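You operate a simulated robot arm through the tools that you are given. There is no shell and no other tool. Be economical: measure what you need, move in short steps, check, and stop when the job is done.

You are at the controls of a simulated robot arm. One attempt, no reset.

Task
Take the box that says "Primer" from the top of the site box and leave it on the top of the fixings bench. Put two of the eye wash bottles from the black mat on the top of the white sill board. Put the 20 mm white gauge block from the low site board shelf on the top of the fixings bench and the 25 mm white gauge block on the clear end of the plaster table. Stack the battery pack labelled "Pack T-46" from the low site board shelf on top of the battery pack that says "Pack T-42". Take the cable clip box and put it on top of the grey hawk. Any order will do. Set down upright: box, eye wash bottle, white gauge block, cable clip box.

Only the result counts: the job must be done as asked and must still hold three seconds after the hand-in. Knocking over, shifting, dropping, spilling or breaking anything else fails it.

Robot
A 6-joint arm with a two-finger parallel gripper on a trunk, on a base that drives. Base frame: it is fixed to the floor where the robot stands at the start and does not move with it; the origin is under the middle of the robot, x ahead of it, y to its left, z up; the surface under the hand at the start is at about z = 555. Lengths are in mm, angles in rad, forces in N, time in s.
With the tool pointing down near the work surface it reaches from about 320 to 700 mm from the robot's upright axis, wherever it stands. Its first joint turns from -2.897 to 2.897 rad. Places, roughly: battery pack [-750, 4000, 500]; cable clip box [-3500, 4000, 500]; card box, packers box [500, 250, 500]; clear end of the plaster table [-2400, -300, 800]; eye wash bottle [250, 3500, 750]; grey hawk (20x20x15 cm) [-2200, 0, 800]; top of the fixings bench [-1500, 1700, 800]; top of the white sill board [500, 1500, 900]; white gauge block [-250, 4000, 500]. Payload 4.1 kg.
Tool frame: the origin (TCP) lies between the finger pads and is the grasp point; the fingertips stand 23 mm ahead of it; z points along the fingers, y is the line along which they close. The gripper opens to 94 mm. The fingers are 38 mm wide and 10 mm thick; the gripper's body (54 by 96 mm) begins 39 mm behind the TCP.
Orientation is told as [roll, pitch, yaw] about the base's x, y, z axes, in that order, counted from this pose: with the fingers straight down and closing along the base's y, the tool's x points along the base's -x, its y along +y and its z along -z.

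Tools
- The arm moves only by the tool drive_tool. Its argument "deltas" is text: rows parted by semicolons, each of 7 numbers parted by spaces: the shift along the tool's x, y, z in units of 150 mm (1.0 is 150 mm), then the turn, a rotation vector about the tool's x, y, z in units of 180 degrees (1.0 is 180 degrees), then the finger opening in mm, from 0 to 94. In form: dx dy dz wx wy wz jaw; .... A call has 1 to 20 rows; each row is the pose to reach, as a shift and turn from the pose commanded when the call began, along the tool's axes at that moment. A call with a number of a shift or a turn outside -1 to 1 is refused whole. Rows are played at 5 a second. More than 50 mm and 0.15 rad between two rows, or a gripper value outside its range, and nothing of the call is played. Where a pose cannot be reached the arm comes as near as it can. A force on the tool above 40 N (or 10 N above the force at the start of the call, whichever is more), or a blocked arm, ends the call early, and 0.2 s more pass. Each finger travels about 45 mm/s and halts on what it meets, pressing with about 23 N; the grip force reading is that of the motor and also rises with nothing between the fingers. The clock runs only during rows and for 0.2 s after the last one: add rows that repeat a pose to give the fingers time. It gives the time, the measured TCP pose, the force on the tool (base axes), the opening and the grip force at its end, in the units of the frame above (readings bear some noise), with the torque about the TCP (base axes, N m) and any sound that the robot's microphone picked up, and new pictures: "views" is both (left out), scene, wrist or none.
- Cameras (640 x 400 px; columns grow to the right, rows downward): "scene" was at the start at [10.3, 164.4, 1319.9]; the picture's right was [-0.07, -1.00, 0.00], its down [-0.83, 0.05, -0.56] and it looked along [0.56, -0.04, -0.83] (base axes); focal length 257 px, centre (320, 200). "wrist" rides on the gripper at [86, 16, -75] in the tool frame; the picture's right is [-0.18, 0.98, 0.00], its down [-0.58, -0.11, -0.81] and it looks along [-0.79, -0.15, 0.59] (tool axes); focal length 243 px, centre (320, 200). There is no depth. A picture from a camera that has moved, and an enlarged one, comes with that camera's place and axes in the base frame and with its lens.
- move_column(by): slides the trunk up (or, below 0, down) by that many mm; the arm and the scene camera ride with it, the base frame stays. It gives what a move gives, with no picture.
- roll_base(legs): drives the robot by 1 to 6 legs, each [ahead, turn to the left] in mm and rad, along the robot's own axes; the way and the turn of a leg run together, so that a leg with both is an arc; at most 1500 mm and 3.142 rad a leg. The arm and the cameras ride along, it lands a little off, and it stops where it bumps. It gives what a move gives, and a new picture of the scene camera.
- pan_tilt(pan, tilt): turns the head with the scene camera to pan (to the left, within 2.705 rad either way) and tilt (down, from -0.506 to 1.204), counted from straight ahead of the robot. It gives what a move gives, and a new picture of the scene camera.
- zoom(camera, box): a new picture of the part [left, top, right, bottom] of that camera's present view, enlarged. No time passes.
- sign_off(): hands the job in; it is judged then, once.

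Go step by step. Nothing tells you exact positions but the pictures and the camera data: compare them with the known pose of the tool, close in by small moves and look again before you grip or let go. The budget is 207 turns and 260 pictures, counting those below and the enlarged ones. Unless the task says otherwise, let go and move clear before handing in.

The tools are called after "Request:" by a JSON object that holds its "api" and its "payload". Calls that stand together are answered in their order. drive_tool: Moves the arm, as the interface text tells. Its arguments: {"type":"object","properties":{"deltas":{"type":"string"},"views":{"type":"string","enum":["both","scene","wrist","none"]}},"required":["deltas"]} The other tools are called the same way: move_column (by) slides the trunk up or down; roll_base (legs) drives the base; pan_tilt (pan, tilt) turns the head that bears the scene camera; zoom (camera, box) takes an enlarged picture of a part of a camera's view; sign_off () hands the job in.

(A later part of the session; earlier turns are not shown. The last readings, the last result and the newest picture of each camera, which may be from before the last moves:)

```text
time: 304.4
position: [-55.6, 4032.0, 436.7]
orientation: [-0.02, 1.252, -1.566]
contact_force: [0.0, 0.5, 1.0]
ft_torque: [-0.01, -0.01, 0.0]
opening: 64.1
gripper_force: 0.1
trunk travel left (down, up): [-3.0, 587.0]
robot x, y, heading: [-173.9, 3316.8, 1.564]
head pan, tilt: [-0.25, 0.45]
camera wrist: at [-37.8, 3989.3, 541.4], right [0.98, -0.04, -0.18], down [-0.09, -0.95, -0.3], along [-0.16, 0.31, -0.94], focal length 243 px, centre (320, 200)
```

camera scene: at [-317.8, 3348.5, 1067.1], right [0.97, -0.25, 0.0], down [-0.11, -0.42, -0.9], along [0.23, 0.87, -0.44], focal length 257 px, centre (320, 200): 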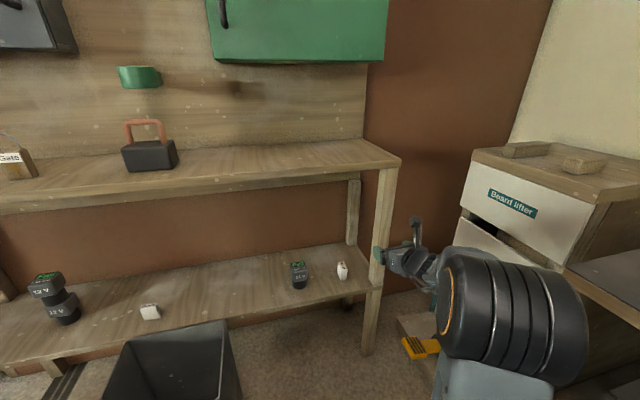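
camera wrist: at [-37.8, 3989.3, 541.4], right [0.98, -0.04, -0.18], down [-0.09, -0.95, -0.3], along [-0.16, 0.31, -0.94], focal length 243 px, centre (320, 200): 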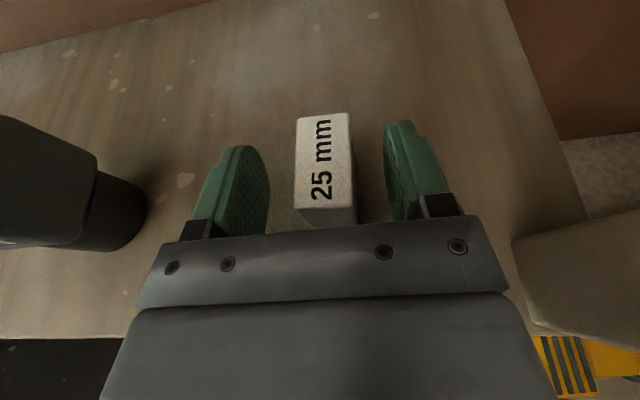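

Request:
{"api": "drive_tool", "payload": {"deltas": "0 0 0 0 0 0 0; 0 0 0 0 0 0 0; 0 0 0 0 0 0 0; 0 0 0 0 0 0 0; 0 0 0 0 0 0 0; 0 0 0 0 0 0 0; 0 0 0 0 0 0 0; 0.05 0 -0.016 0 0 0 0; 0.2 0 -0.065 0 0 0 0; 0.4 0 -0.13 0 0 0 0; 0.6 0 -0.2 0 0 0 0; 0.6 0 -0.2 0 0 0 0", "views": "wrist"}}

```text
time: 307.0
position: [-57.0, 4032.4, 531.6]
orientation: [-0.02, 1.249, -1.567]
contact_force: [0.7, -0.3, 0.2]
ft_torque: [-0.03, 0.0, 0.03]
opening: 24.4
gripper_force: 22.9
trunk travel left (down, up): [-3.0, 587.0]
robot x, y, heading: [-174.4, 3318.0, 1.566]
head pan, tilt: [-0.25, 0.45]
camera wrist: at [-38.4, 3990.4, 637.1], right [0.98, -0.04, -0.18], down [-0.09, -0.95, -0.3], along [-0.16, 0.31, -0.94], focal length 243 px, centre (320, 200)
```

wrist: 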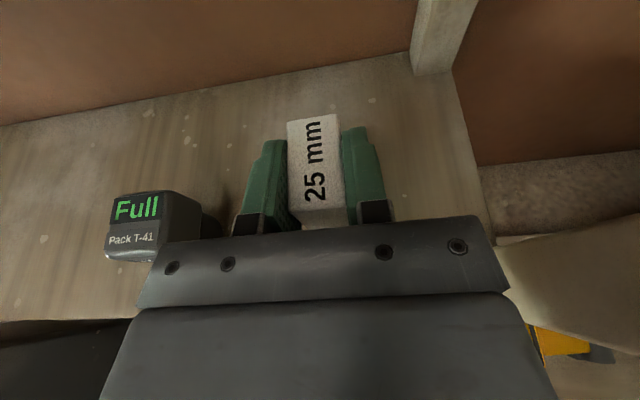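

The 25 mm block is held. I back out, raise the trunk, and look toward the other room.

Request:
{"api": "roll_base", "payload": {"legs": [[-450, 0]]}}

Request:
{"api": "move_column", "payload": {"by": 400}}

Request:
{"api": "pan_tilt", "payload": {"pan": 1.3, "tilt": 0.3}}

```text
time: 309.7
position: [-60.6, 3584.0, 531.3]
orientation: [-0.021, 1.25, -1.565]
contact_force: [-0.5, -0.7, -0.8]
ft_torque: [-0.01, 0.03, 0.02]
opening: 24.5
gripper_force: 23.3
trunk travel left (down, up): [-3.0, 587.0]
robot x, y, heading: [-178.5, 2871.5, 1.563]
head pan, tilt: [-0.25, 0.45]
camera scene: at [-320.7, 2899.0, 1067.1], right [0.97, -0.25, 0.0], down [-0.11, -0.42, -0.9], along [0.23, 0.87, -0.44], focal length 257 px, centre (320, 200)
```

scene: 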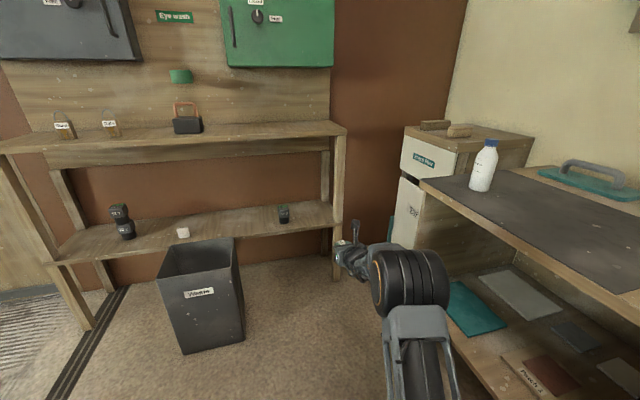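

```text
time: 313.5
position: [-59.9, 3582.7, 931.2]
orientation: [-0.022, 1.25, -1.567]
contact_force: [-0.1, -0.2, -0.4]
ft_torque: [0.0, -0.03, 0.0]
opening: 24.5
gripper_force: 22.6
trunk travel left (down, up): [-403.0, 187.0]
robot x, y, heading: [-177.0, 2867.5, 1.563]
head pan, tilt: [-0.25, 0.45]
```

```text
time: 315.2
position: [-61.4, 3583.9, 931.4]
orientation: [-0.019, 1.249, -1.565]
contact_force: [0.5, 0.5, -0.3]
ft_torque: [-0.02, 0.0, -0.02]
opening: 24.3
gripper_force: 23.0
trunk travel left (down, up): [-403.0, 187.0]
robot x, y, heading: [-174.7, 2867.0, 1.567]
head pan, tilt: [1.3, 0.3]
camera scene: at [-433.7, 2835.6, 1481.0], right [0.27, 0.96, 0.0], down [0.28, -0.08, -0.96], along [-0.92, 0.26, -0.3], focal length 257 px, centre (320, 200)
```

scene: 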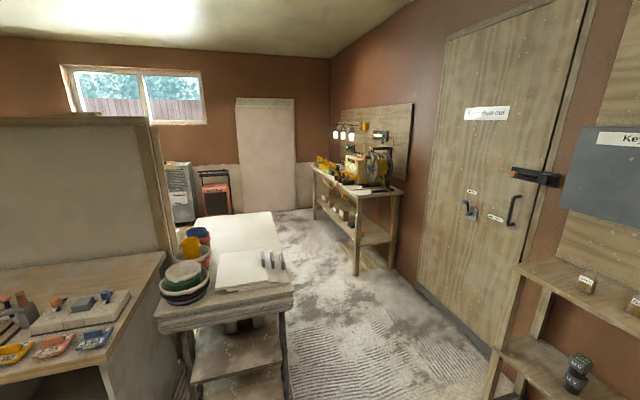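

The passage to the other room runs around y≈3350 between the pots table and the yellow workbench. I pull the arm in and drive through.

Request:
{"api": "drive_tool", "payload": {"deltas": "0 0 -0.25 0 0 0 0; 0 0 -0.5 0 0 0 0; 0 0 -0.75 0 0 0 0; 0 0 -1 0 0 0 0; 0 0 -1 0 0 0 0", "views": "none"}}

Request:
{"api": "pan_tilt", "payload": {"pan": 0.2, "tilt": 0.45}}

Request:
{"api": "roll_base", "payload": {"legs": [[0, 1.18], [1250, 0], [0, 0.39]]}}

```text
time: 316.4
position: [-56.7, 3439.7, 979.4]
orientation: [-0.023, 1.252, -1.565]
contact_force: [0.6, -0.1, -0.3]
ft_torque: [0.0, 0.03, -0.01]
opening: 24.5
gripper_force: 23.4
trunk travel left (down, up): [-403.0, 187.0]
robot x, y, heading: [-175.6, 2871.1, 1.564]
head pan, tilt: [1.3, 0.3]
```

```text
time: 317.7
position: [-56.9, 3441.1, 977.3]
orientation: [-0.02, 1.251, -1.565]
contact_force: [0.0, -0.4, -0.5]
ft_torque: [0.02, -0.04, 0.01]
opening: 24.5
gripper_force: 22.9
trunk travel left (down, up): [-403.0, 187.0]
robot x, y, heading: [-176.0, 2869.7, 1.568]
head pan, tilt: [0.201, 0.45]
camera scene: at [-361.8, 2900.2, 1467.1], right [0.98, 0.2, 0.0], down [0.08, -0.43, -0.9], along [-0.18, 0.88, -0.44], focal length 257 px, centre (320, 200)
```

scene: 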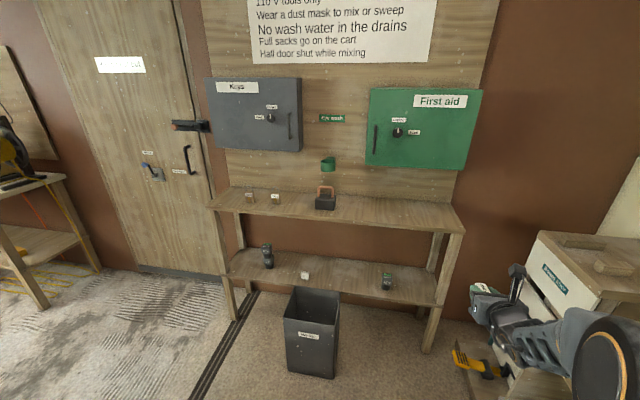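

```text
time: 328.2
position: [-1911.3, 3491.4, 978.2]
orientation: [-0.021, 1.249, -0.002]
contact_force: [0.4, -0.5, -0.5]
ft_torque: [0.01, 0.02, 0.01]
opening: 24.5
gripper_force: 22.8
trunk travel left (down, up): [-403.0, 187.0]
robot x, y, heading: [-1340.6, 3361.9, 3.129]
head pan, tilt: [0.201, 0.45]
camera scene: at [-1372.3, 3182.6, 1467.1], right [-0.19, 0.98, 0.0], down [0.43, 0.08, -0.9], along [-0.88, -0.17, -0.44], focal length 257 px, centre (320, 200)
```

scene: 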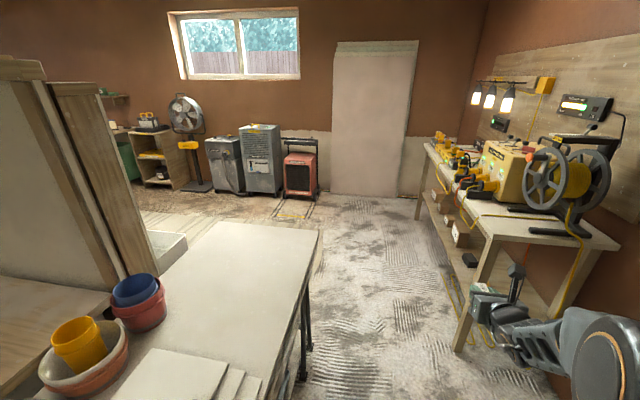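

Request:
{"api": "roll_base", "payload": {"legs": [[1450, 0.01]]}}

Request:
{"api": "pan_tilt", "payload": {"pan": -0.9, "tilt": 0.6}}

Request:
{"api": "pan_tilt", "payload": {"pan": 1.5, "tilt": 0.4}}

```text
time: 335.4
position: [-3368.1, 3483.1, 978.6]
orientation: [-0.02, 1.25, 0.019]
contact_force: [-0.1, -0.7, 0.0]
ft_torque: [0.0, 0.03, 0.01]
opening: 24.5
gripper_force: 23.5
trunk travel left (down, up): [-403.0, 187.0]
robot x, y, heading: [-2794.6, 3367.2, -3.134]
head pan, tilt: [0.201, 0.45]
camera scene: at [-2824.0, 3186.1, 1467.1], right [-0.21, 0.98, 0.0], down [0.43, 0.09, -0.9], along [-0.88, -0.19, -0.44], focal length 257 px, centre (320, 200)
```

scene: 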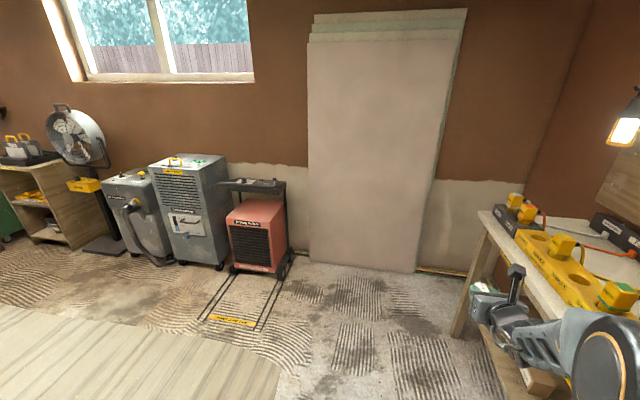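

```text
time: 336.7
position: [-3368.8, 3482.4, 977.4]
orientation: [-0.022, 1.25, 0.019]
contact_force: [-0.1, -0.2, -0.3]
ft_torque: [0.03, 0.01, 0.01]
opening: 24.6
gripper_force: 23.1
trunk travel left (down, up): [-403.0, 187.0]
robot x, y, heading: [-2790.4, 3371.3, -3.135]
head pan, tilt: [-0.901, 0.6]
camera scene: at [-2789.6, 3273.9, 1453.5], right [0.78, 0.63, 0.0], down [0.35, -0.44, -0.83], along [-0.52, 0.64, -0.56], focal length 257 px, centre (320, 200)
```

scene: 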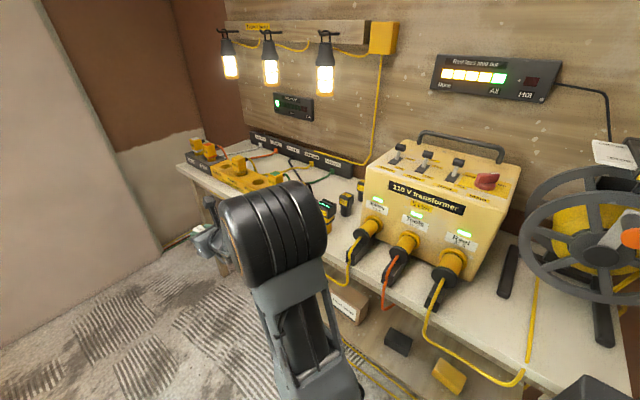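

```text
time: 338.9
position: [-3368.6, 3482.6, 978.7]
orientation: [-0.021, 1.25, 0.018]
contact_force: [-0.1, 0.7, -0.6]
ft_torque: [0.01, -0.02, 0.0]
opening: 24.5
gripper_force: 23.3
trunk travel left (down, up): [-403.0, 187.0]
robot x, y, heading: [-2792.7, 3369.8, -3.133]
head pan, tilt: [1.499, 0.4]
camera scene: at [-2740.0, 3112.7, 1471.7], right [-1.0, 0.06, 0.0], down [0.02, 0.39, -0.92], along [-0.06, -0.92, -0.39], focal length 257 px, centre (320, 200)
```

scene: 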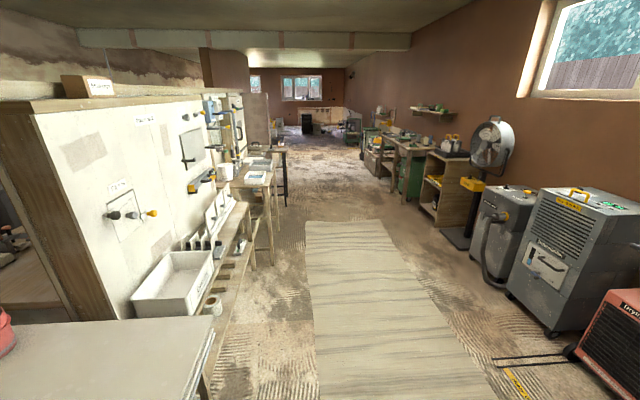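

The corridor leads south. I turn and drive along it.

Request:
{"api": "pan_tilt", "payload": {"pan": 0.3, "tilt": 0.45}}

Request:
{"api": "roll_base", "payload": {"legs": [[0, 1.5], [1500, 0]]}}

```text
time: 340.3
position: [-3369.8, 3482.7, 978.8]
orientation: [-0.02, 1.248, 0.018]
contact_force: [0.6, 0.0, -0.2]
ft_torque: [0.02, 0.02, -0.01]
opening: 24.6
gripper_force: 23.6
trunk travel left (down, up): [-403.0, 187.0]
robot x, y, heading: [-2795.7, 3369.4, -3.129]
head pan, tilt: [0.3, 0.45]
camera scene: at [-2821.6, 3177.2, 1467.1], right [-0.3, 0.95, 0.0], down [0.41, 0.13, -0.9], along [-0.86, -0.27, -0.44], focal length 257 px, centre (320, 200)
```

scene: 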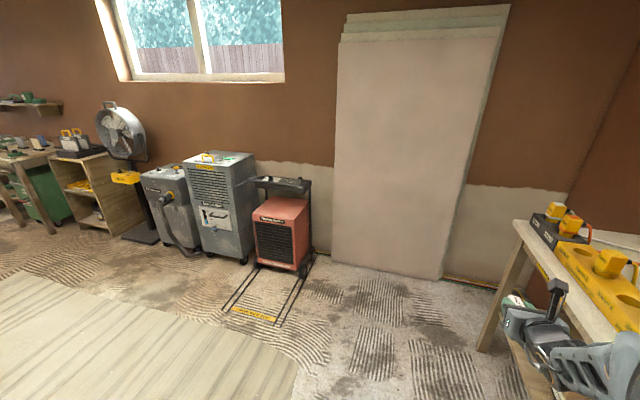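

```text
time: 351.5
position: [-3044.5, 1301.5, 978.3]
orientation: [-0.021, 1.251, 1.513]
contact_force: [-0.3, 0.3, 0.3]
ft_torque: [-0.05, 0.0, -0.01]
opening: 24.5
gripper_force: 23.6
trunk travel left (down, up): [-403.0, 187.0]
robot x, y, heading: [-2888.2, 1867.3, -1.64]
head pan, tilt: [0.3, 0.45]
camera scene: at [-2697.0, 1824.5, 1467.1], right [-0.97, -0.23, 0.0], down [-0.1, 0.42, -0.9], along [0.21, -0.88, -0.44], focal length 257 px, centre (320, 200)
```

scene: 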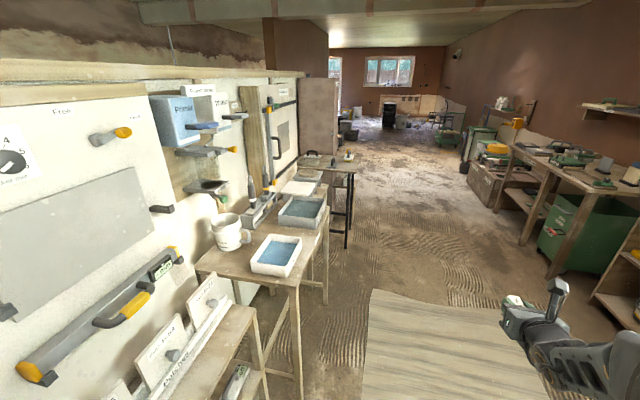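

Request:
{"api": "roll_base", "payload": {"legs": [[1500, 0.06]]}}

Request:
{"api": "zoom", "payload": {"camera": "scene", "box": [40, 130, 360, 330]}}

```text
time: 358.9
position: [-3107.8, -201.3, 978.2]
orientation: [-0.02, 1.25, 1.542]
contact_force: [0.3, 0.5, -0.8]
ft_torque: [-0.04, 0.0, 0.01]
opening: 24.7
gripper_force: 23.1
trunk travel left (down, up): [-403.0, 187.0]
robot x, y, heading: [-2968.8, 370.2, -1.607]
head pan, tilt: [0.3, 0.45]
camera scene: at [-2776.5, 332.0, 1467.1], right [-0.97, -0.26, 0.0], down [-0.11, 0.42, -0.9], along [0.23, -0.87, -0.44], focal length 257 px, centre (320, 200)
```

scene: 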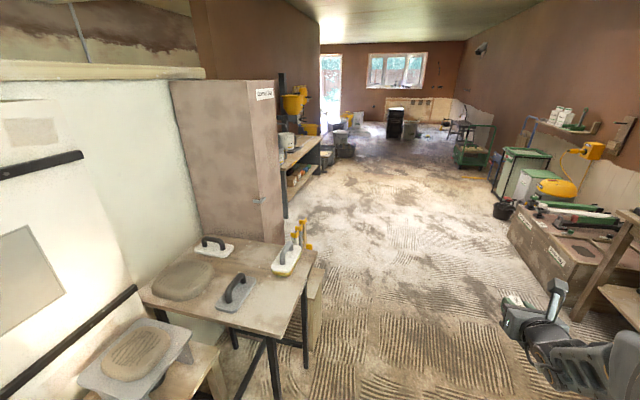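

```text
2.00 times, centred on (200, 230) of scene
camera zoom: at [-2776.5, 332.0, 1467.1], right [-0.97, -0.26, 0.0], down [-0.11, 0.42, -0.9], along [0.23, -0.87, -0.44], focal length 515 px, centre (560, 140)
```

zoom: 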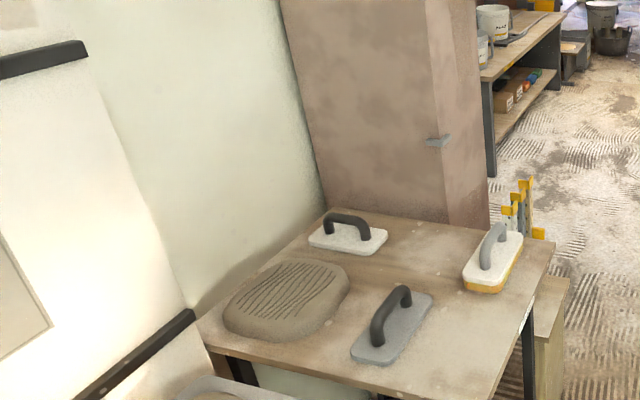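

The plaster table is at x≈-2545..-2010, y≈-525..-120, with a clear west end; the grey hawk is the square plate near (-2190, 40). I move to face the table from the corridor.

Request:
{"api": "roll_base", "payload": {"legs": [[0, -0.25], [470, 0], [0, 1.857]]}}

Request:
{"api": "pan_tilt", "payload": {"pan": -0.15, "tilt": 0.6}}

```text
time: 367.0
position: [-2528.7, -208.0, 978.7]
orientation: [-0.021, 1.248, -3.138]
contact_force: [0.6, 0.0, -0.9]
ft_torque: [-0.01, 0.02, -0.01]
opening: 24.5
gripper_force: 23.4
trunk travel left (down, up): [-403.0, 187.0]
robot x, y, heading: [-3097.5, -89.6, -0.002]
head pan, tilt: [0.3, 0.45]
camera scene: at [-3071.5, 106.0, 1467.1], right [0.29, -0.96, 0.0], down [-0.42, -0.13, -0.9], along [0.86, 0.26, -0.44], focal length 257 px, centre (320, 200)
```

scene: 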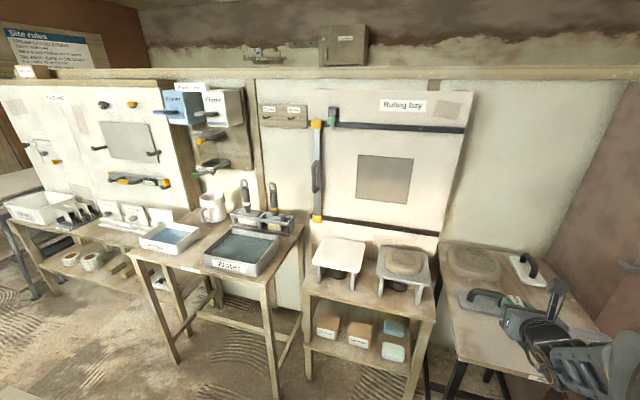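

```text
time: 367.9
position: [-2528.2, -209.6, 978.5]
orientation: [-0.022, 1.25, -3.139]
contact_force: [-0.2, 0.0, 0.4]
ft_torque: [-0.02, 0.03, 0.0]
opening: 24.3
gripper_force: 23.1
trunk travel left (down, up): [-403.0, 187.0]
robot x, y, heading: [-3101.8, -90.4, -0.008]
head pan, tilt: [-0.15, 0.6]
camera scene: at [-3072.2, 65.6, 1453.5], right [-0.16, -0.99, 0.0], down [-0.56, 0.09, -0.83], along [0.82, -0.13, -0.56], focal length 257 px, centre (320, 200)
```

scene: 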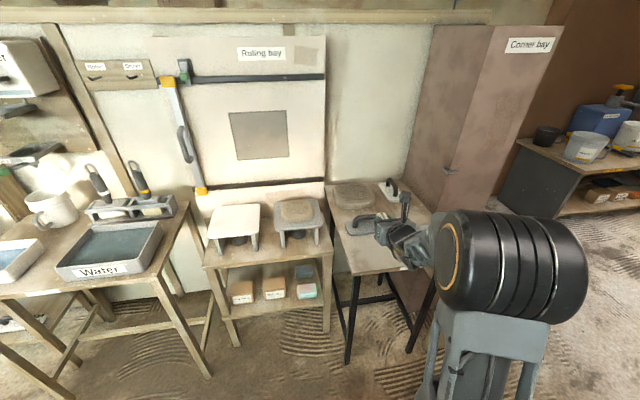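

Request:
{"api": "drive_tool", "payload": {"deltas": "0 0 0 0 0 0 0", "views": "wrist"}}

Request:
{"api": "zoom", "payload": {"camera": "scene", "box": [190, 160, 430, 310]}}

```text
time: 368.3
position: [-2528.0, -208.8, 979.0]
orientation: [-0.019, 1.249, -3.137]
contact_force: [-0.4, 0.8, -0.2]
ft_torque: [-0.01, 0.0, -0.01]
opening: 24.8
gripper_force: 23.3
trunk travel left (down, up): [-403.0, 187.0]
robot x, y, heading: [-3101.6, -85.2, -0.011]
head pan, tilt: [-0.15, 0.6]
camera wrist: at [-2571.8, -226.0, 1083.3], right [-0.04, -0.98, -0.18], down [-0.95, 0.09, -0.3], along [0.31, 0.16, -0.94], focal length 243 px, centre (320, 200)
```

wrist: 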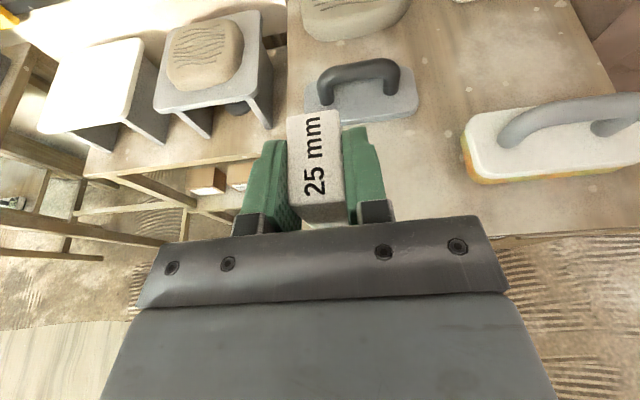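

```text
2.67 times, centred on (310, 235) of scene
camera zoom: at [-3072.3, 65.5, 1453.5], right [-0.16, -0.99, 0.0], down [-0.56, 0.09, -0.83], along [0.81, -0.13, -0.56], focal length 686 px, centre (347, 107)
```

zoom: 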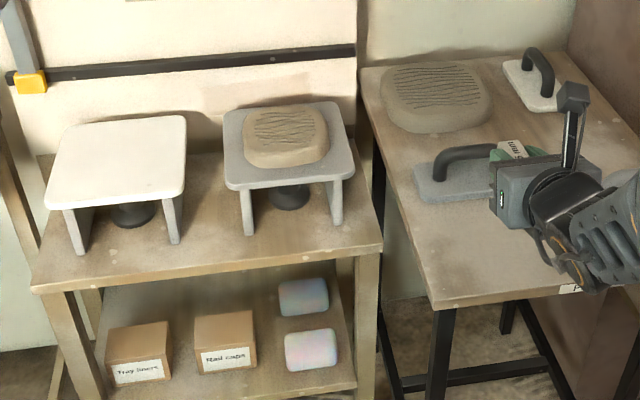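

The table's west end is clear around (-2450, -240), between the two floats. I move there and lower.

Request:
{"api": "drive_tool", "payload": {"deltas": "0.1 0.1 0.28 0 0 0 0; 0.16 0.207 0.49 0 0 0 0; -0.08 0.207 0.57 0 0 0 0; -0.3 0.207 0.645 0 0 0 0; -0.472 0.207 0.70 0 0 0 0; -0.472 0.207 0.70 0 0 0 0", "views": "both"}}

```text
time: 369.7
position: [-2449.1, -237.2, 876.4]
orientation: [-0.019, 1.249, -3.136]
contact_force: [0.0, 0.0, 0.0]
ft_torque: [0.02, 0.01, -0.01]
opening: 24.3
gripper_force: 23.3
trunk travel left (down, up): [-403.0, 187.0]
robot x, y, heading: [-3100.6, -87.4, -0.007]
head pan, tilt: [-0.15, 0.6]
camera scene: at [-3072.0, 65.5, 1453.5], right [-0.16, -0.99, 0.0], down [-0.56, 0.09, -0.82], along [0.81, -0.13, -0.57], focal length 257 px, centre (320, 200)
camera wrist: at [-2493.1, -254.5, 981.9], right [-0.03, -0.98, -0.18], down [-0.95, 0.09, -0.3], along [0.31, 0.16, -0.94], focal length 243 px, centre (320, 200)
```

scene: 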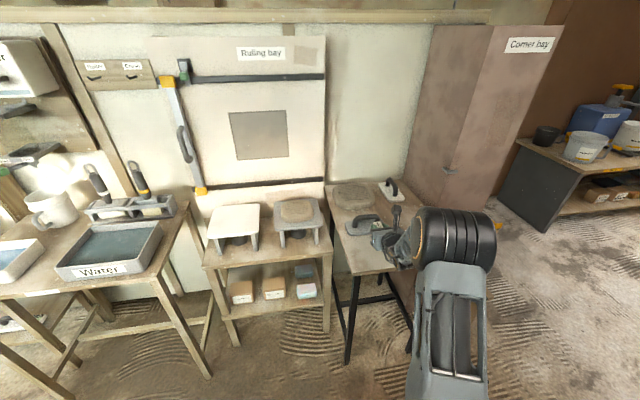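
wrist: 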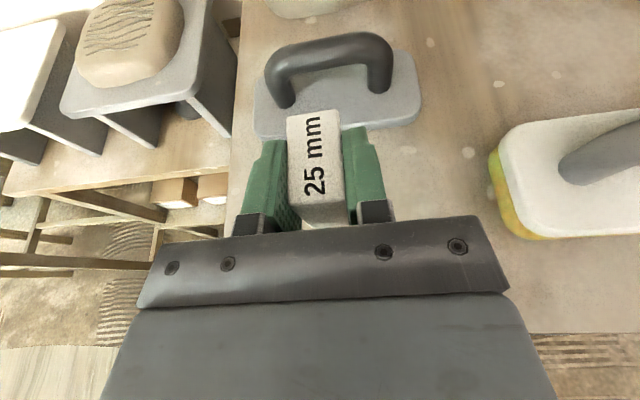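

Request:
{"api": "drive_tool", "payload": {"deltas": "-0.1 0 0.033 0 0 0 0; -0.19 0 0.062 0 0 0 0; -0.22 0 0.072 0 0 0 0; -0.24 0 0.078 0 0 0 0; -0.255 0 0.083 0 0 0 0; -0.265 0 0.086 0 0 0 0; -0.265 0 0.086 0 0 0 0", "views": "none"}}

```text
time: 371.3
position: [-2451.9, -237.8, 835.8]
orientation: [-0.021, 1.249, -3.139]
contact_force: [0.0, -0.2, -0.8]
ft_torque: [-0.01, 0.02, -0.01]
opening: 24.5
gripper_force: 22.8
trunk travel left (down, up): [-403.0, 187.0]
robot x, y, heading: [-3103.3, -88.9, -0.006]
head pan, tilt: [-0.15, 0.6]
```

Request:
{"api": "drive_tool", "payload": {"deltas": "-0.012 0 0.004 0 0 0 0; -0.022 0 0.007 0 0 0 0; -0.03 0 0.01 0 0 0 0; -0.03 0 0.01 0 0 0 0", "views": "none"}}

```text
time: 372.3
position: [-2449.8, -237.1, 830.8]
orientation: [-0.021, 1.25, -3.139]
contact_force: [-0.6, 0.6, -0.5]
ft_torque: [0.0, -0.02, -0.03]
opening: 24.6
gripper_force: 22.8
trunk travel left (down, up): [-403.0, 187.0]
robot x, y, heading: [-3099.1, -87.3, -0.008]
head pan, tilt: [-0.15, 0.6]
```

Request:
{"api": "drive_tool", "payload": {"deltas": "-0.02 0 0.006 0 0 0 0; -0.04 0 0.013 0 0 0 0; -0.06 0 0.0195 0 0 0 0; -0.08 0 0.026 0 0 0 0; -0.08 0 0.026 0 0 0 0", "views": "wrist"}}

```text
time: 373.5
position: [-2451.1, -238.3, 818.4]
orientation: [-0.021, 1.25, -3.138]
contact_force: [-0.2, 0.4, -0.5]
ft_torque: [0.01, 0.0, 0.02]
opening: 24.5
gripper_force: 22.6
trunk travel left (down, up): [-403.0, 187.0]
robot x, y, heading: [-3101.1, -85.5, -0.009]
head pan, tilt: [-0.15, 0.6]
camera wrist: at [-2493.9, -254.5, 923.1], right [-0.03, -0.98, -0.18], down [-0.95, 0.09, -0.3], along [0.31, 0.16, -0.94], focal length 243 px, centre (320, 200)
```

wrist: 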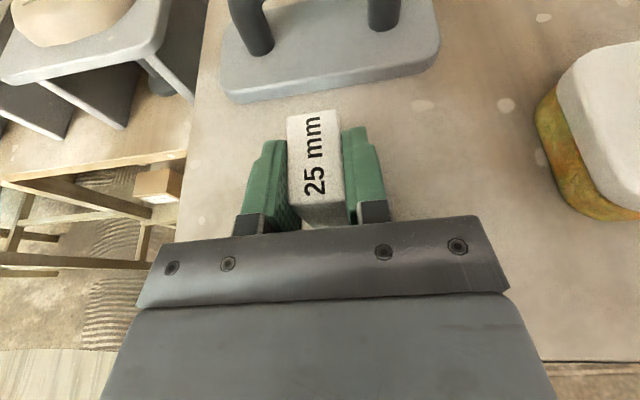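

Parallax shows the table is nearer z≈750. I continue down.

Request:
{"api": "drive_tool", "payload": {"deltas": "-0.07 0 0.023 0 0 0 0; -0.13 0 0.0423 0 0 0 0; -0.15 0 0.049 0 0 0 0; -0.17 0 0.055 0 0 0 0; -0.185 0 0.06 0 0 0 0; -0.2 0 0.065 0 0 0 0; -0.2 0 0.065 0 0 0 0", "views": "none"}}

```text
time: 374.1
position: [-2447.5, -236.3, 812.2]
orientation: [-0.003, 1.274, -3.125]
contact_force: [-4.3, 1.1, 17.4]
ft_torque: [-0.08, 1.23, -0.06]
opening: 24.4
gripper_force: 23.0
trunk travel left (down, up): [-403.0, 187.0]
robot x, y, heading: [-3101.1, -85.8, -0.004]
head pan, tilt: [-0.15, 0.6]
stopped in row 2: the force on the tool passed its limit at 49 N (the readings are from after the stop); the commanded pose is now the measured one
```

Request:
{"api": "drive_tool", "payload": {"deltas": "0.013 0 -0.004 0 0 0 0; 0.013 0 -0.004 0 0 0 0", "views": "both"}}

Request:
{"api": "zoom", "payload": {"camera": "scene", "box": [330, 180, 450, 280]}}

```text
time: 374.7
position: [-2447.1, -237.4, 813.4]
orientation: [-0.008, 1.269, -3.125]
contact_force: [1.7, -0.3, 15.1]
ft_torque: [-0.23, 0.84, 0.02]
opening: 24.5
gripper_force: 22.5
trunk travel left (down, up): [-403.0, 187.0]
robot x, y, heading: [-3097.9, -87.4, -0.008]
head pan, tilt: [-0.15, 0.6]
camera scene: at [-3073.4, 65.9, 1453.5], right [-0.16, -0.99, 0.0], down [-0.56, 0.09, -0.83], along [0.82, -0.13, -0.56], focal length 257 px, centre (320, 200)
camera wrist: at [-2492.7, -254.2, 916.4], right [-0.03, -0.98, -0.18], down [-0.94, 0.09, -0.32], along [0.33, 0.16, -0.93], focal length 243 px, centre (320, 200)
```

scene: 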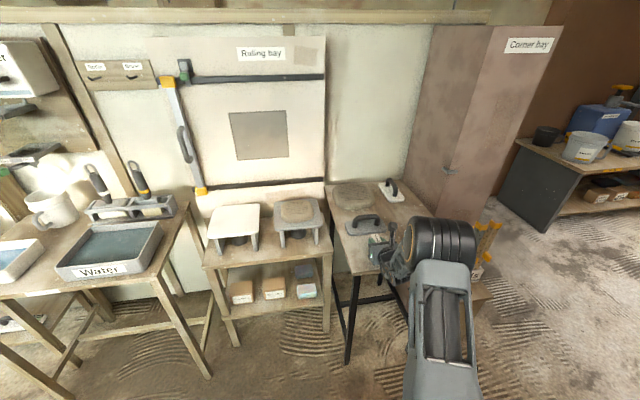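
wrist: 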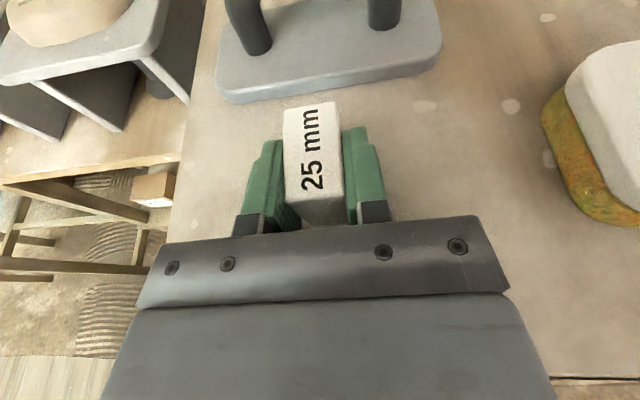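

```text
4.00 times, centred on (390, 230) of scene
camera zoom: at [-3073.4, 65.9, 1453.5], right [-0.16, -0.99, 0.0], down [-0.56, 0.09, -0.83], along [0.82, -0.13, -0.56], focal length 1029 px, centre (40, 80)
```

zoom: 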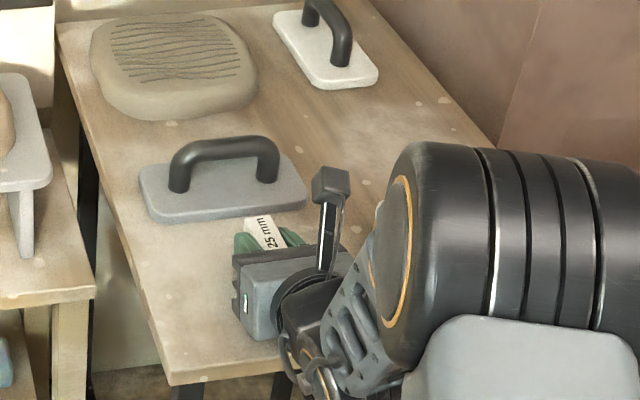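

The block is touching the table. I ease up slightly, restore pitch, and check force.

Request:
{"api": "drive_tool", "payload": {"deltas": "0.012 0 -0.004 0 -0.005 0 0; 0.012 0 -0.004 0 -0.005 0 0; 0.012 0 -0.004 0 -0.005 0 0", "views": "none"}}

```text
time: 375.5
position: [-2448.2, -238.4, 811.1]
orientation: [-0.01, 1.249, -3.127]
contact_force: [0.1, 0.2, 0.5]
ft_torque: [0.0, -0.01, 0.03]
opening: 24.4
gripper_force: 22.8
trunk travel left (down, up): [-403.0, 187.0]
robot x, y, heading: [-3097.7, -90.1, -0.008]
head pan, tilt: [-0.15, 0.6]
```

Request:
{"api": "drive_tool", "payload": {"deltas": "-0.006 0 0.002 0 0 0 0; -0.012 0 0.004 0 0 0 0; -0.012 0 0.004 0 0 0 0", "views": "wrist"}}

```text
time: 376.3
position: [-2447.8, -237.4, 812.2]
orientation: [-0.01, 1.253, -3.126]
contact_force: [-1.3, 0.0, 4.0]
ft_torque: [-0.02, -0.1, 0.02]
opening: 24.4
gripper_force: 23.6
trunk travel left (down, up): [-403.0, 187.0]
robot x, y, heading: [-3098.3, -88.0, -0.006]
head pan, tilt: [-0.15, 0.6]
camera wrist: at [-2491.2, -254.7, 916.7], right [-0.03, -0.98, -0.18], down [-0.95, 0.09, -0.3], along [0.31, 0.16, -0.94], focal length 243 px, centre (320, 200)
```

wrist: 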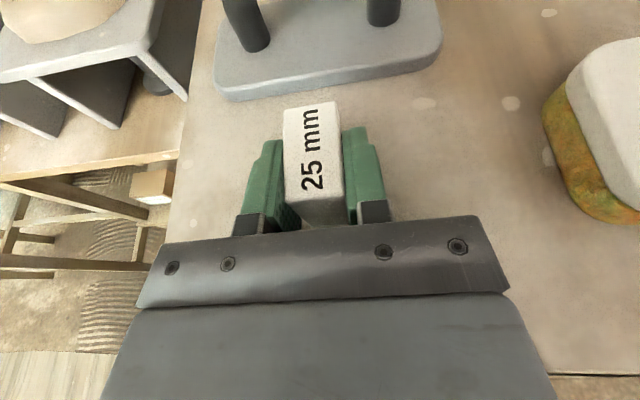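

Light contact. Release and withdraw.

Request:
{"api": "drive_tool", "payload": {"deltas": "0 0 0 0 0 0 50; 0 0 0 0 0 0 54; 0 0 0 0 0 0 54; 0 0 0 0 0 0 54; 0.02 0 -0.2 0 0 0 54; 0.05 0 -0.45 0 0 0 54; 0.15 0 -0.7 0 0 0 54; 0.4 0 -0.9 0 0 0 54; 0.6 0 -0.95 0 0 0 54; 0.6 0 -0.95 0 0 0 54", "views": "both"}}

```text
time: 378.5
position: [-2554.9, -240.5, 939.1]
orientation: [-0.009, 1.252, -3.128]
contact_force: [-0.7, 0.1, 0.5]
ft_torque: [0.02, 0.02, 0.01]
opening: 53.8
gripper_force: 0.1
trunk travel left (down, up): [-403.0, 187.0]
robot x, y, heading: [-3100.6, -86.4, -0.005]
head pan, tilt: [-0.15, 0.6]
camera scene: at [-3072.5, 65.6, 1453.5], right [-0.16, -0.99, 0.0], down [-0.56, 0.09, -0.83], along [0.81, -0.13, -0.56], focal length 257 px, centre (320, 200)
camera wrist: at [-2598.5, -257.1, 1044.1], right [-0.03, -0.98, -0.18], down [-0.95, 0.09, -0.3], along [0.31, 0.16, -0.94], focal length 243 px, centre (320, 200)
```

scene: 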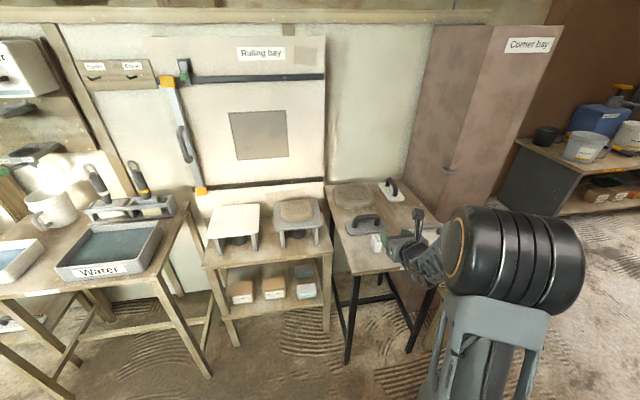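
wrist: 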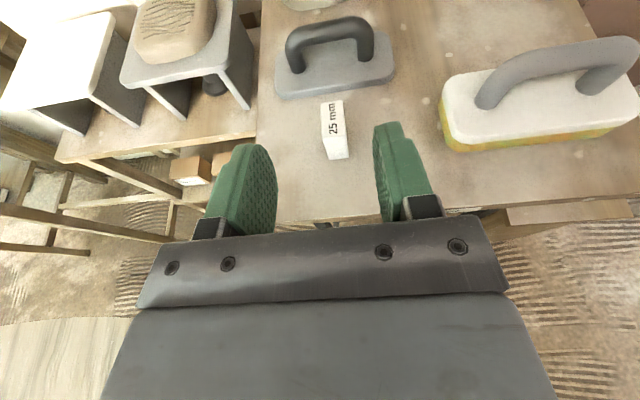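

The 25 mm block stands on the clear end. Now I drive back north to find the cable clip box under the yellow workbench.

Request:
{"api": "pan_tilt", "payload": {"pan": 0.1, "tilt": 0.5}}

Request:
{"api": "roll_base", "payload": {"legs": [[0, 1.5], [1500, 0], [1350, 0]]}}

Request:
{"api": "zoom", "payload": {"camera": "scene", "box": [160, 150, 480, 350]}}

```text
time: 379.3
position: [-2554.8, -239.8, 937.8]
orientation: [-0.008, 1.253, -3.13]
contact_force: [-0.6, 0.1, -0.1]
ft_torque: [0.0, -0.01, -0.03]
opening: 53.7
gripper_force: 0.0
trunk travel left (down, up): [-403.0, 187.0]
robot x, y, heading: [-3100.3, -88.2, -0.007]
head pan, tilt: [0.099, 0.499]
camera scene: at [-3069.0, 87.7, 1462.6], right [0.09, -1.0, 0.0], down [-0.48, -0.04, -0.88], along [0.87, 0.08, -0.48], focal length 257 px, centre (320, 200)
```

scene: 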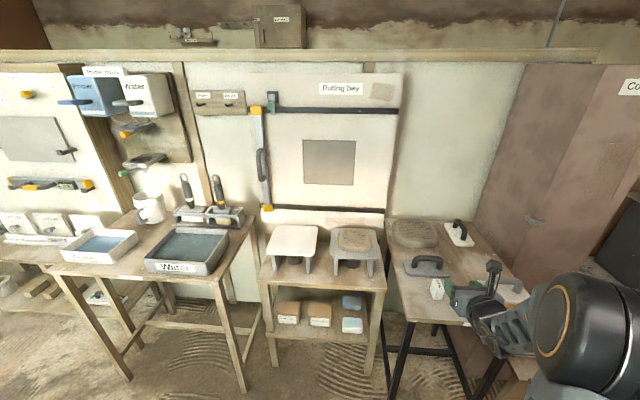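

```text
time: 396.6
position: [-2630.5, 3270.6, 939.3]
orientation: [-0.01, 1.252, -1.642]
contact_force: [1.3, -0.1, -0.6]
ft_torque: [-0.04, 0.05, 0.0]
opening: 54.2
gripper_force: 0.1
trunk travel left (down, up): [-403.0, 187.0]
robot x, y, heading: [-2828.5, 2737.0, 1.476]
head pan, tilt: [0.099, 0.499]
camera scene: at [-3001.1, 2787.9, 1462.6], right [1.0, 0.0, 0.0], down [0.0, -0.48, -0.88], along [0.0, 0.88, -0.48], focal length 257 px, centre (320, 200)
```

scene: 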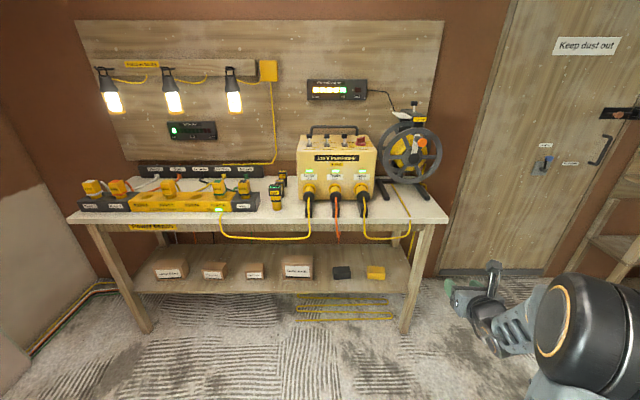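

```text
2.00 times, centred on (320, 250) of scene
camera zoom: at [-3001.1, 2787.9, 1462.6], right [1.0, 0.0, 0.0], down [0.0, -0.48, -0.88], along [0.0, 0.88, -0.48], focal length 515 px, centre (320, 100)
```

zoom: 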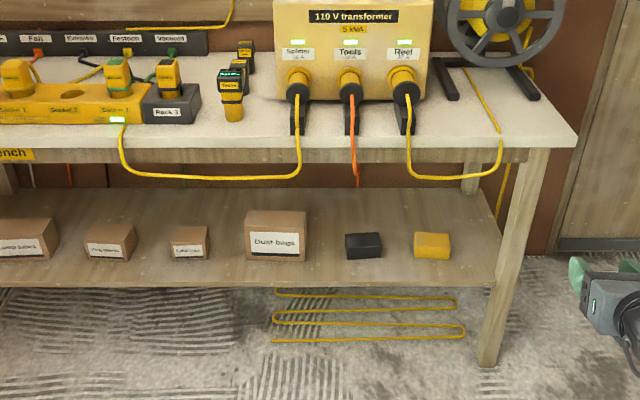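

Request:
{"api": "zoom", "payload": {"camera": "scene", "box": [145, 250, 265, 290]}}

Request:
{"api": "zoom", "payload": {"camera": "scene", "box": [190, 245, 270, 290]}}

```text
5.33 times, centred on (205, 270) of scene
camera zoom: at [-3001.1, 2787.9, 1462.6], right [1.0, 0.0, 0.0], down [0.0, -0.48, -0.88], along [0.0, 0.88, -0.48], focal length 1372 px, centre (933, -173)
```

zoom: 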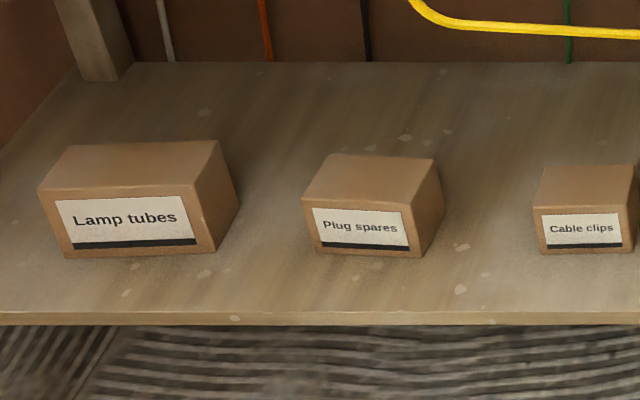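

```text
8.00 times, centred on (230, 268) of scene
camera zoom: at [-3001.1, 2787.9, 1462.6], right [1.0, 0.0, 0.0], down [0.0, -0.48, -0.88], along [0.0, 0.88, -0.48], focal length 2059 px, centre (1040, -340)
```

zoom: 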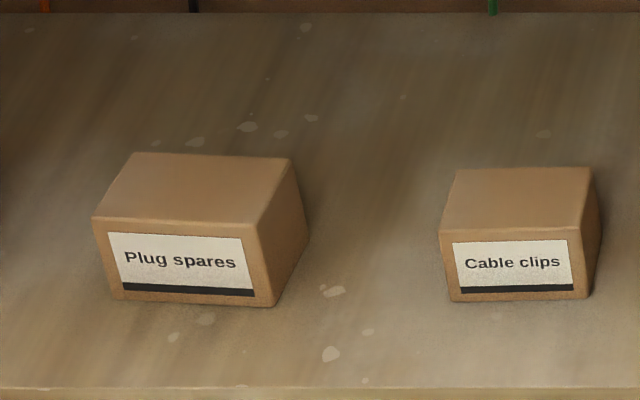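

The cable clips box is third from the left on the low shelf, near (-3370, 3880). I move in front of it, lower, and measure.

Request:
{"api": "roll_base", "payload": {"legs": [[0, 1.21], [781, 0], [0, -1.116]]}}

Request:
{"api": "move_column", "payload": {"by": -400}}

Request:
{"api": "pan_tilt", "payload": {"pan": -0.2, "tilt": 0.4}}

Request:
{"api": "zoom", "payload": {"camera": "scene", "box": [200, 200, 520, 360]}}

```text
time: 406.6
position: [-3430.3, 3620.5, 938.5]
orientation: [-0.008, 1.251, -1.48]
contact_force: [-0.5, 0.2, -0.5]
ft_torque: [-0.02, 0.01, -0.03]
opening: 54.0
gripper_force: 0.0
trunk travel left (down, up): [-403.0, 187.0]
robot x, y, heading: [-3538.7, 3067.2, 1.643]
head pan, tilt: [0.099, 0.499]
camera scene: at [-3717.5, 3083.4, 1462.6], right [0.99, 0.17, 0.0], down [0.08, -0.47, -0.88], along [-0.15, 0.87, -0.48], focal length 257 px, centre (320, 200)
```

scene: 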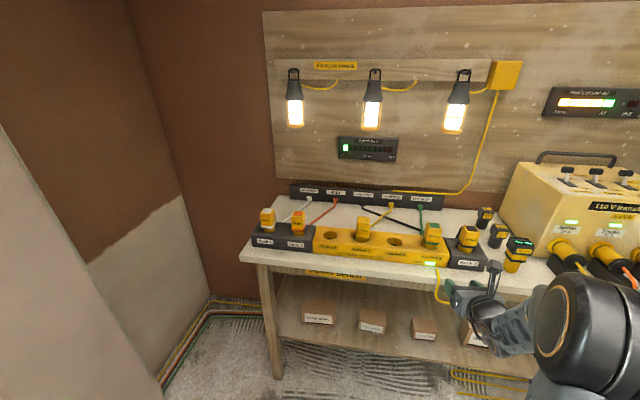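

```text
time: 410.5
position: [-3431.1, 3620.7, 539.0]
orientation: [-0.008, 1.252, -1.478]
contact_force: [0.2, 1.1, -0.7]
ft_torque: [-0.01, 0.02, -0.04]
opening: 54.1
gripper_force: 0.1
trunk travel left (down, up): [-3.0, 587.0]
robot x, y, heading: [-3542.2, 3065.2, 1.641]
head pan, tilt: [0.099, 0.499]
```

```text
time: 411.3
position: [-3430.6, 3620.4, 538.5]
orientation: [-0.009, 1.252, -1.479]
contact_force: [0.3, -0.4, -0.6]
ft_torque: [0.0, -0.01, -0.01]
opening: 54.2
gripper_force: 0.0
trunk travel left (down, up): [-3.0, 587.0]
robot x, y, heading: [-3537.9, 3062.8, 1.64]
head pan, tilt: [-0.201, 0.4]
camera scene: at [-3690.2, 3085.6, 1071.7], right [0.99, -0.13, 0.0], down [-0.05, -0.39, -0.92], along [0.12, 0.91, -0.39], focal length 257 px, centre (320, 200)
```

scene: 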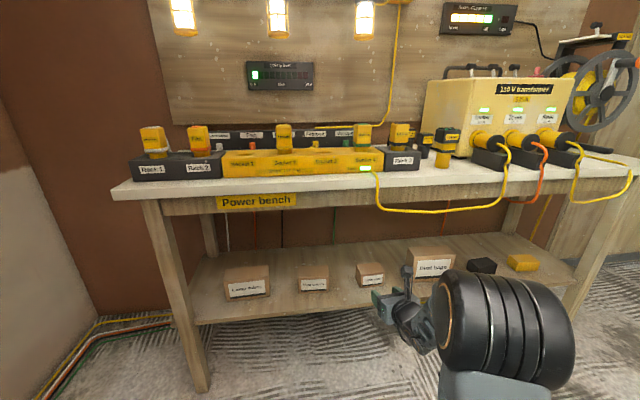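

```text
2.00 times, centred on (360, 280) of scene
camera zoom: at [-3690.2, 3085.6, 1071.7], right [0.99, -0.13, 0.0], down [-0.05, -0.39, -0.92], along [0.12, 0.91, -0.39], focal length 515 px, centre (240, 40)
```

zoom: 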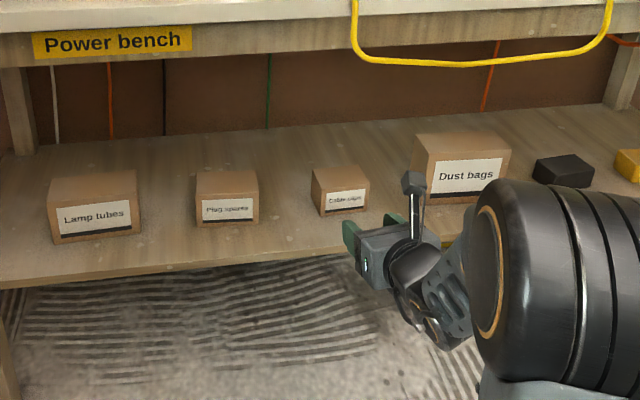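

Request:
{"api": "zoom", "payload": {"camera": "scene", "box": [320, 240, 420, 310]}}

Request:
{"api": "drive_tool", "payload": {"deltas": "0 0 0 0 0 0 94", "views": "wrist"}}

```text
5.71 times, centred on (370, 275) of scene
camera zoom: at [-3690.2, 3085.6, 1071.7], right [0.99, -0.13, 0.0], down [-0.05, -0.39, -0.92], along [0.12, 0.91, -0.39], focal length 1471 px, centre (34, -229)
```

zoom: 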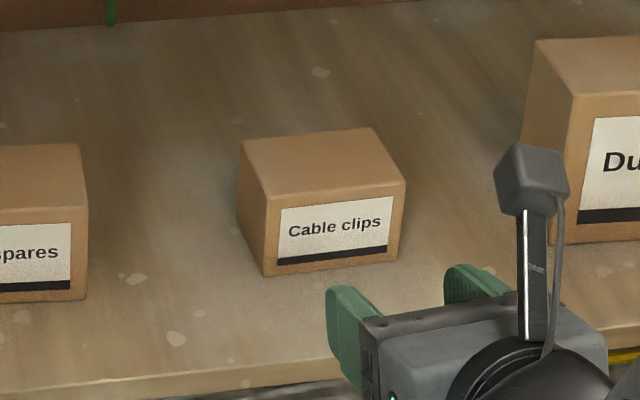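

```text
time: 411.7
position: [-3430.2, 3621.8, 538.5]
orientation: [-0.008, 1.252, -1.477]
contact_force: [0.0, 0.2, 0.0]
ft_torque: [-0.03, 0.01, -0.02]
opening: 89.0
gripper_force: 0.0
trunk travel left (down, up): [-3.0, 587.0]
robot x, y, heading: [-3542.6, 3063.2, 1.643]
head pan, tilt: [-0.201, 0.4]
camera wrist: at [-3409.8, 3580.0, 643.9], right [0.98, 0.04, -0.18], down [-0.01, -0.95, -0.3], along [-0.18, 0.3, -0.94], focal length 243 px, centre (320, 200)
```

wrist: 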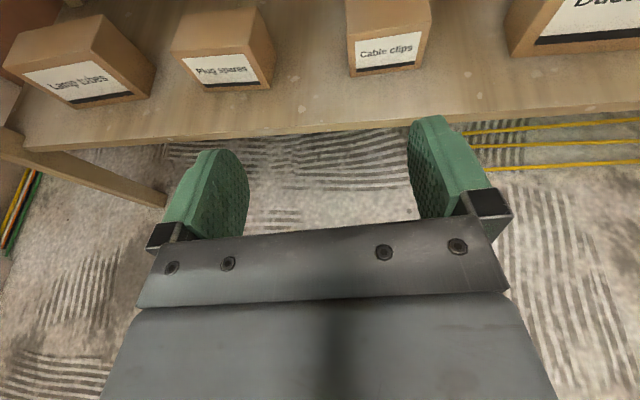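

Request:
{"api": "zoom", "payload": {"camera": "wrist", "box": [320, 0, 460, 90]}}

```text
4.44 times, centred on (390, 45) of wrist
camera zoom: at [-3409.8, 3580.0, 643.9], right [0.98, 0.04, -0.18], down [-0.01, -0.95, -0.3], along [-0.18, 0.3, -0.94], focal length 1078 px, centre (9, 889)
```

zoom: 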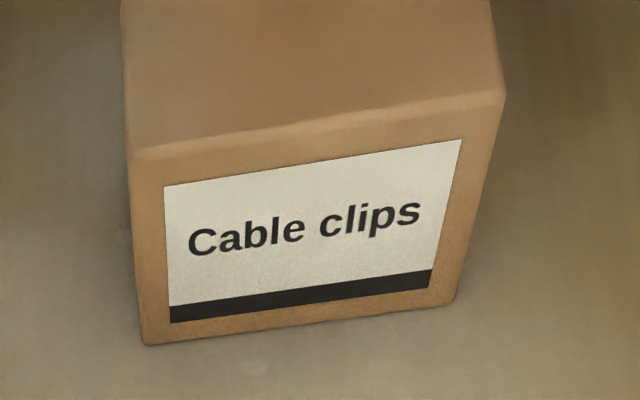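

The box is about 98 × 64 × 68 mm (x,y,z) on a shelf at z≈348, so it must be gripped front-to-back with a vertical tool, which fits under the bench (~740). I reorient the tool in the open.

Request:
{"api": "drive_tool", "payload": {"deltas": "0 0 0 0 0 -0.045 94; 0 0 0 0 0 -0.09 94; 0 0 0 0 0 -0.135 94; 0 0 0 0 0 -0.18 94; 0 0 0 0 0 -0.225 94; 0 0 0 0 0 -0.27 94; 0 0 0 0 0 -0.315 94; 0 0 0 0 0 -0.36 94; 0 0 0 0 0 -0.405 94; 0 0 0 0 0 -0.45 94; 0 0 0 0 0 -0.484 94; 0 0 0 0 0 -0.484 94", "views": "none"}}

Request:
{"api": "drive_tool", "payload": {"deltas": "0 0 0 0.045 -0.0022 0 94; 0 0 0 0.09 -0.0045 0 94; 0 0 0 0.135 -0.007 0 94; 0 0 0 0.18 -0.009 0 94; 0 0 0 0.225 -0.011 0 94; 0 0 0 0.27 -0.0135 0 94; 0 0 0 0.315 -0.016 0 94; 0 0 0 0.36 -0.018 0 94; 0 0 0 0.398 -0.02 0 94; 0 0 0 0.398 -0.02 0 94", "views": "both"}}

```text
time: 414.3
position: [-3429.9, 3621.5, 539.1]
orientation: [1.252, 0.049, 0.087]
contact_force: [0.3, 0.1, -0.1]
ft_torque: [0.02, -0.03, -0.01]
opening: 93.8
gripper_force: 0.1
trunk travel left (down, up): [-3.0, 587.0]
robot x, y, heading: [-3542.3, 3065.6, 1.64]
head pan, tilt: [-0.201, 0.4]
```

```text
time: 416.5
position: [-3429.4, 3620.2, 538.8]
orientation: [-0.002, 0.002, 0.049]
contact_force: [0.2, 0.9, -1.0]
ft_torque: [0.03, 0.03, 0.0]
opening: 93.9
gripper_force: 0.0
trunk travel left (down, up): [-3.0, 587.0]
robot x, y, heading: [-3537.0, 3065.9, 1.647]
head pan, tilt: [-0.201, 0.4]
camera scene: at [-3690.2, 3085.6, 1071.7], right [0.99, -0.13, 0.0], down [-0.05, -0.39, -0.92], along [0.12, 0.91, -0.39], focal length 257 px, centre (320, 200)
camera wrist: at [-3517.2, 3633.4, 612.7], right [0.13, 0.99, 0.0], down [0.59, -0.08, 0.81], along [0.8, -0.11, -0.59], focal length 243 px, centre (320, 200)
```

scene: 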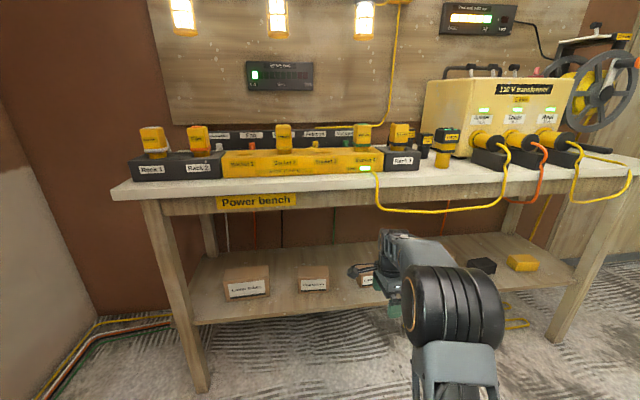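
wrist: 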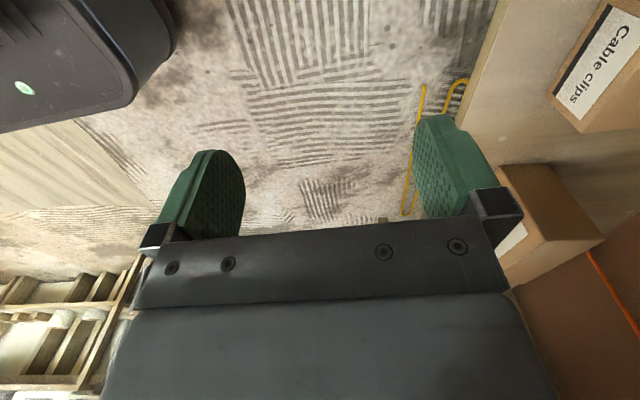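

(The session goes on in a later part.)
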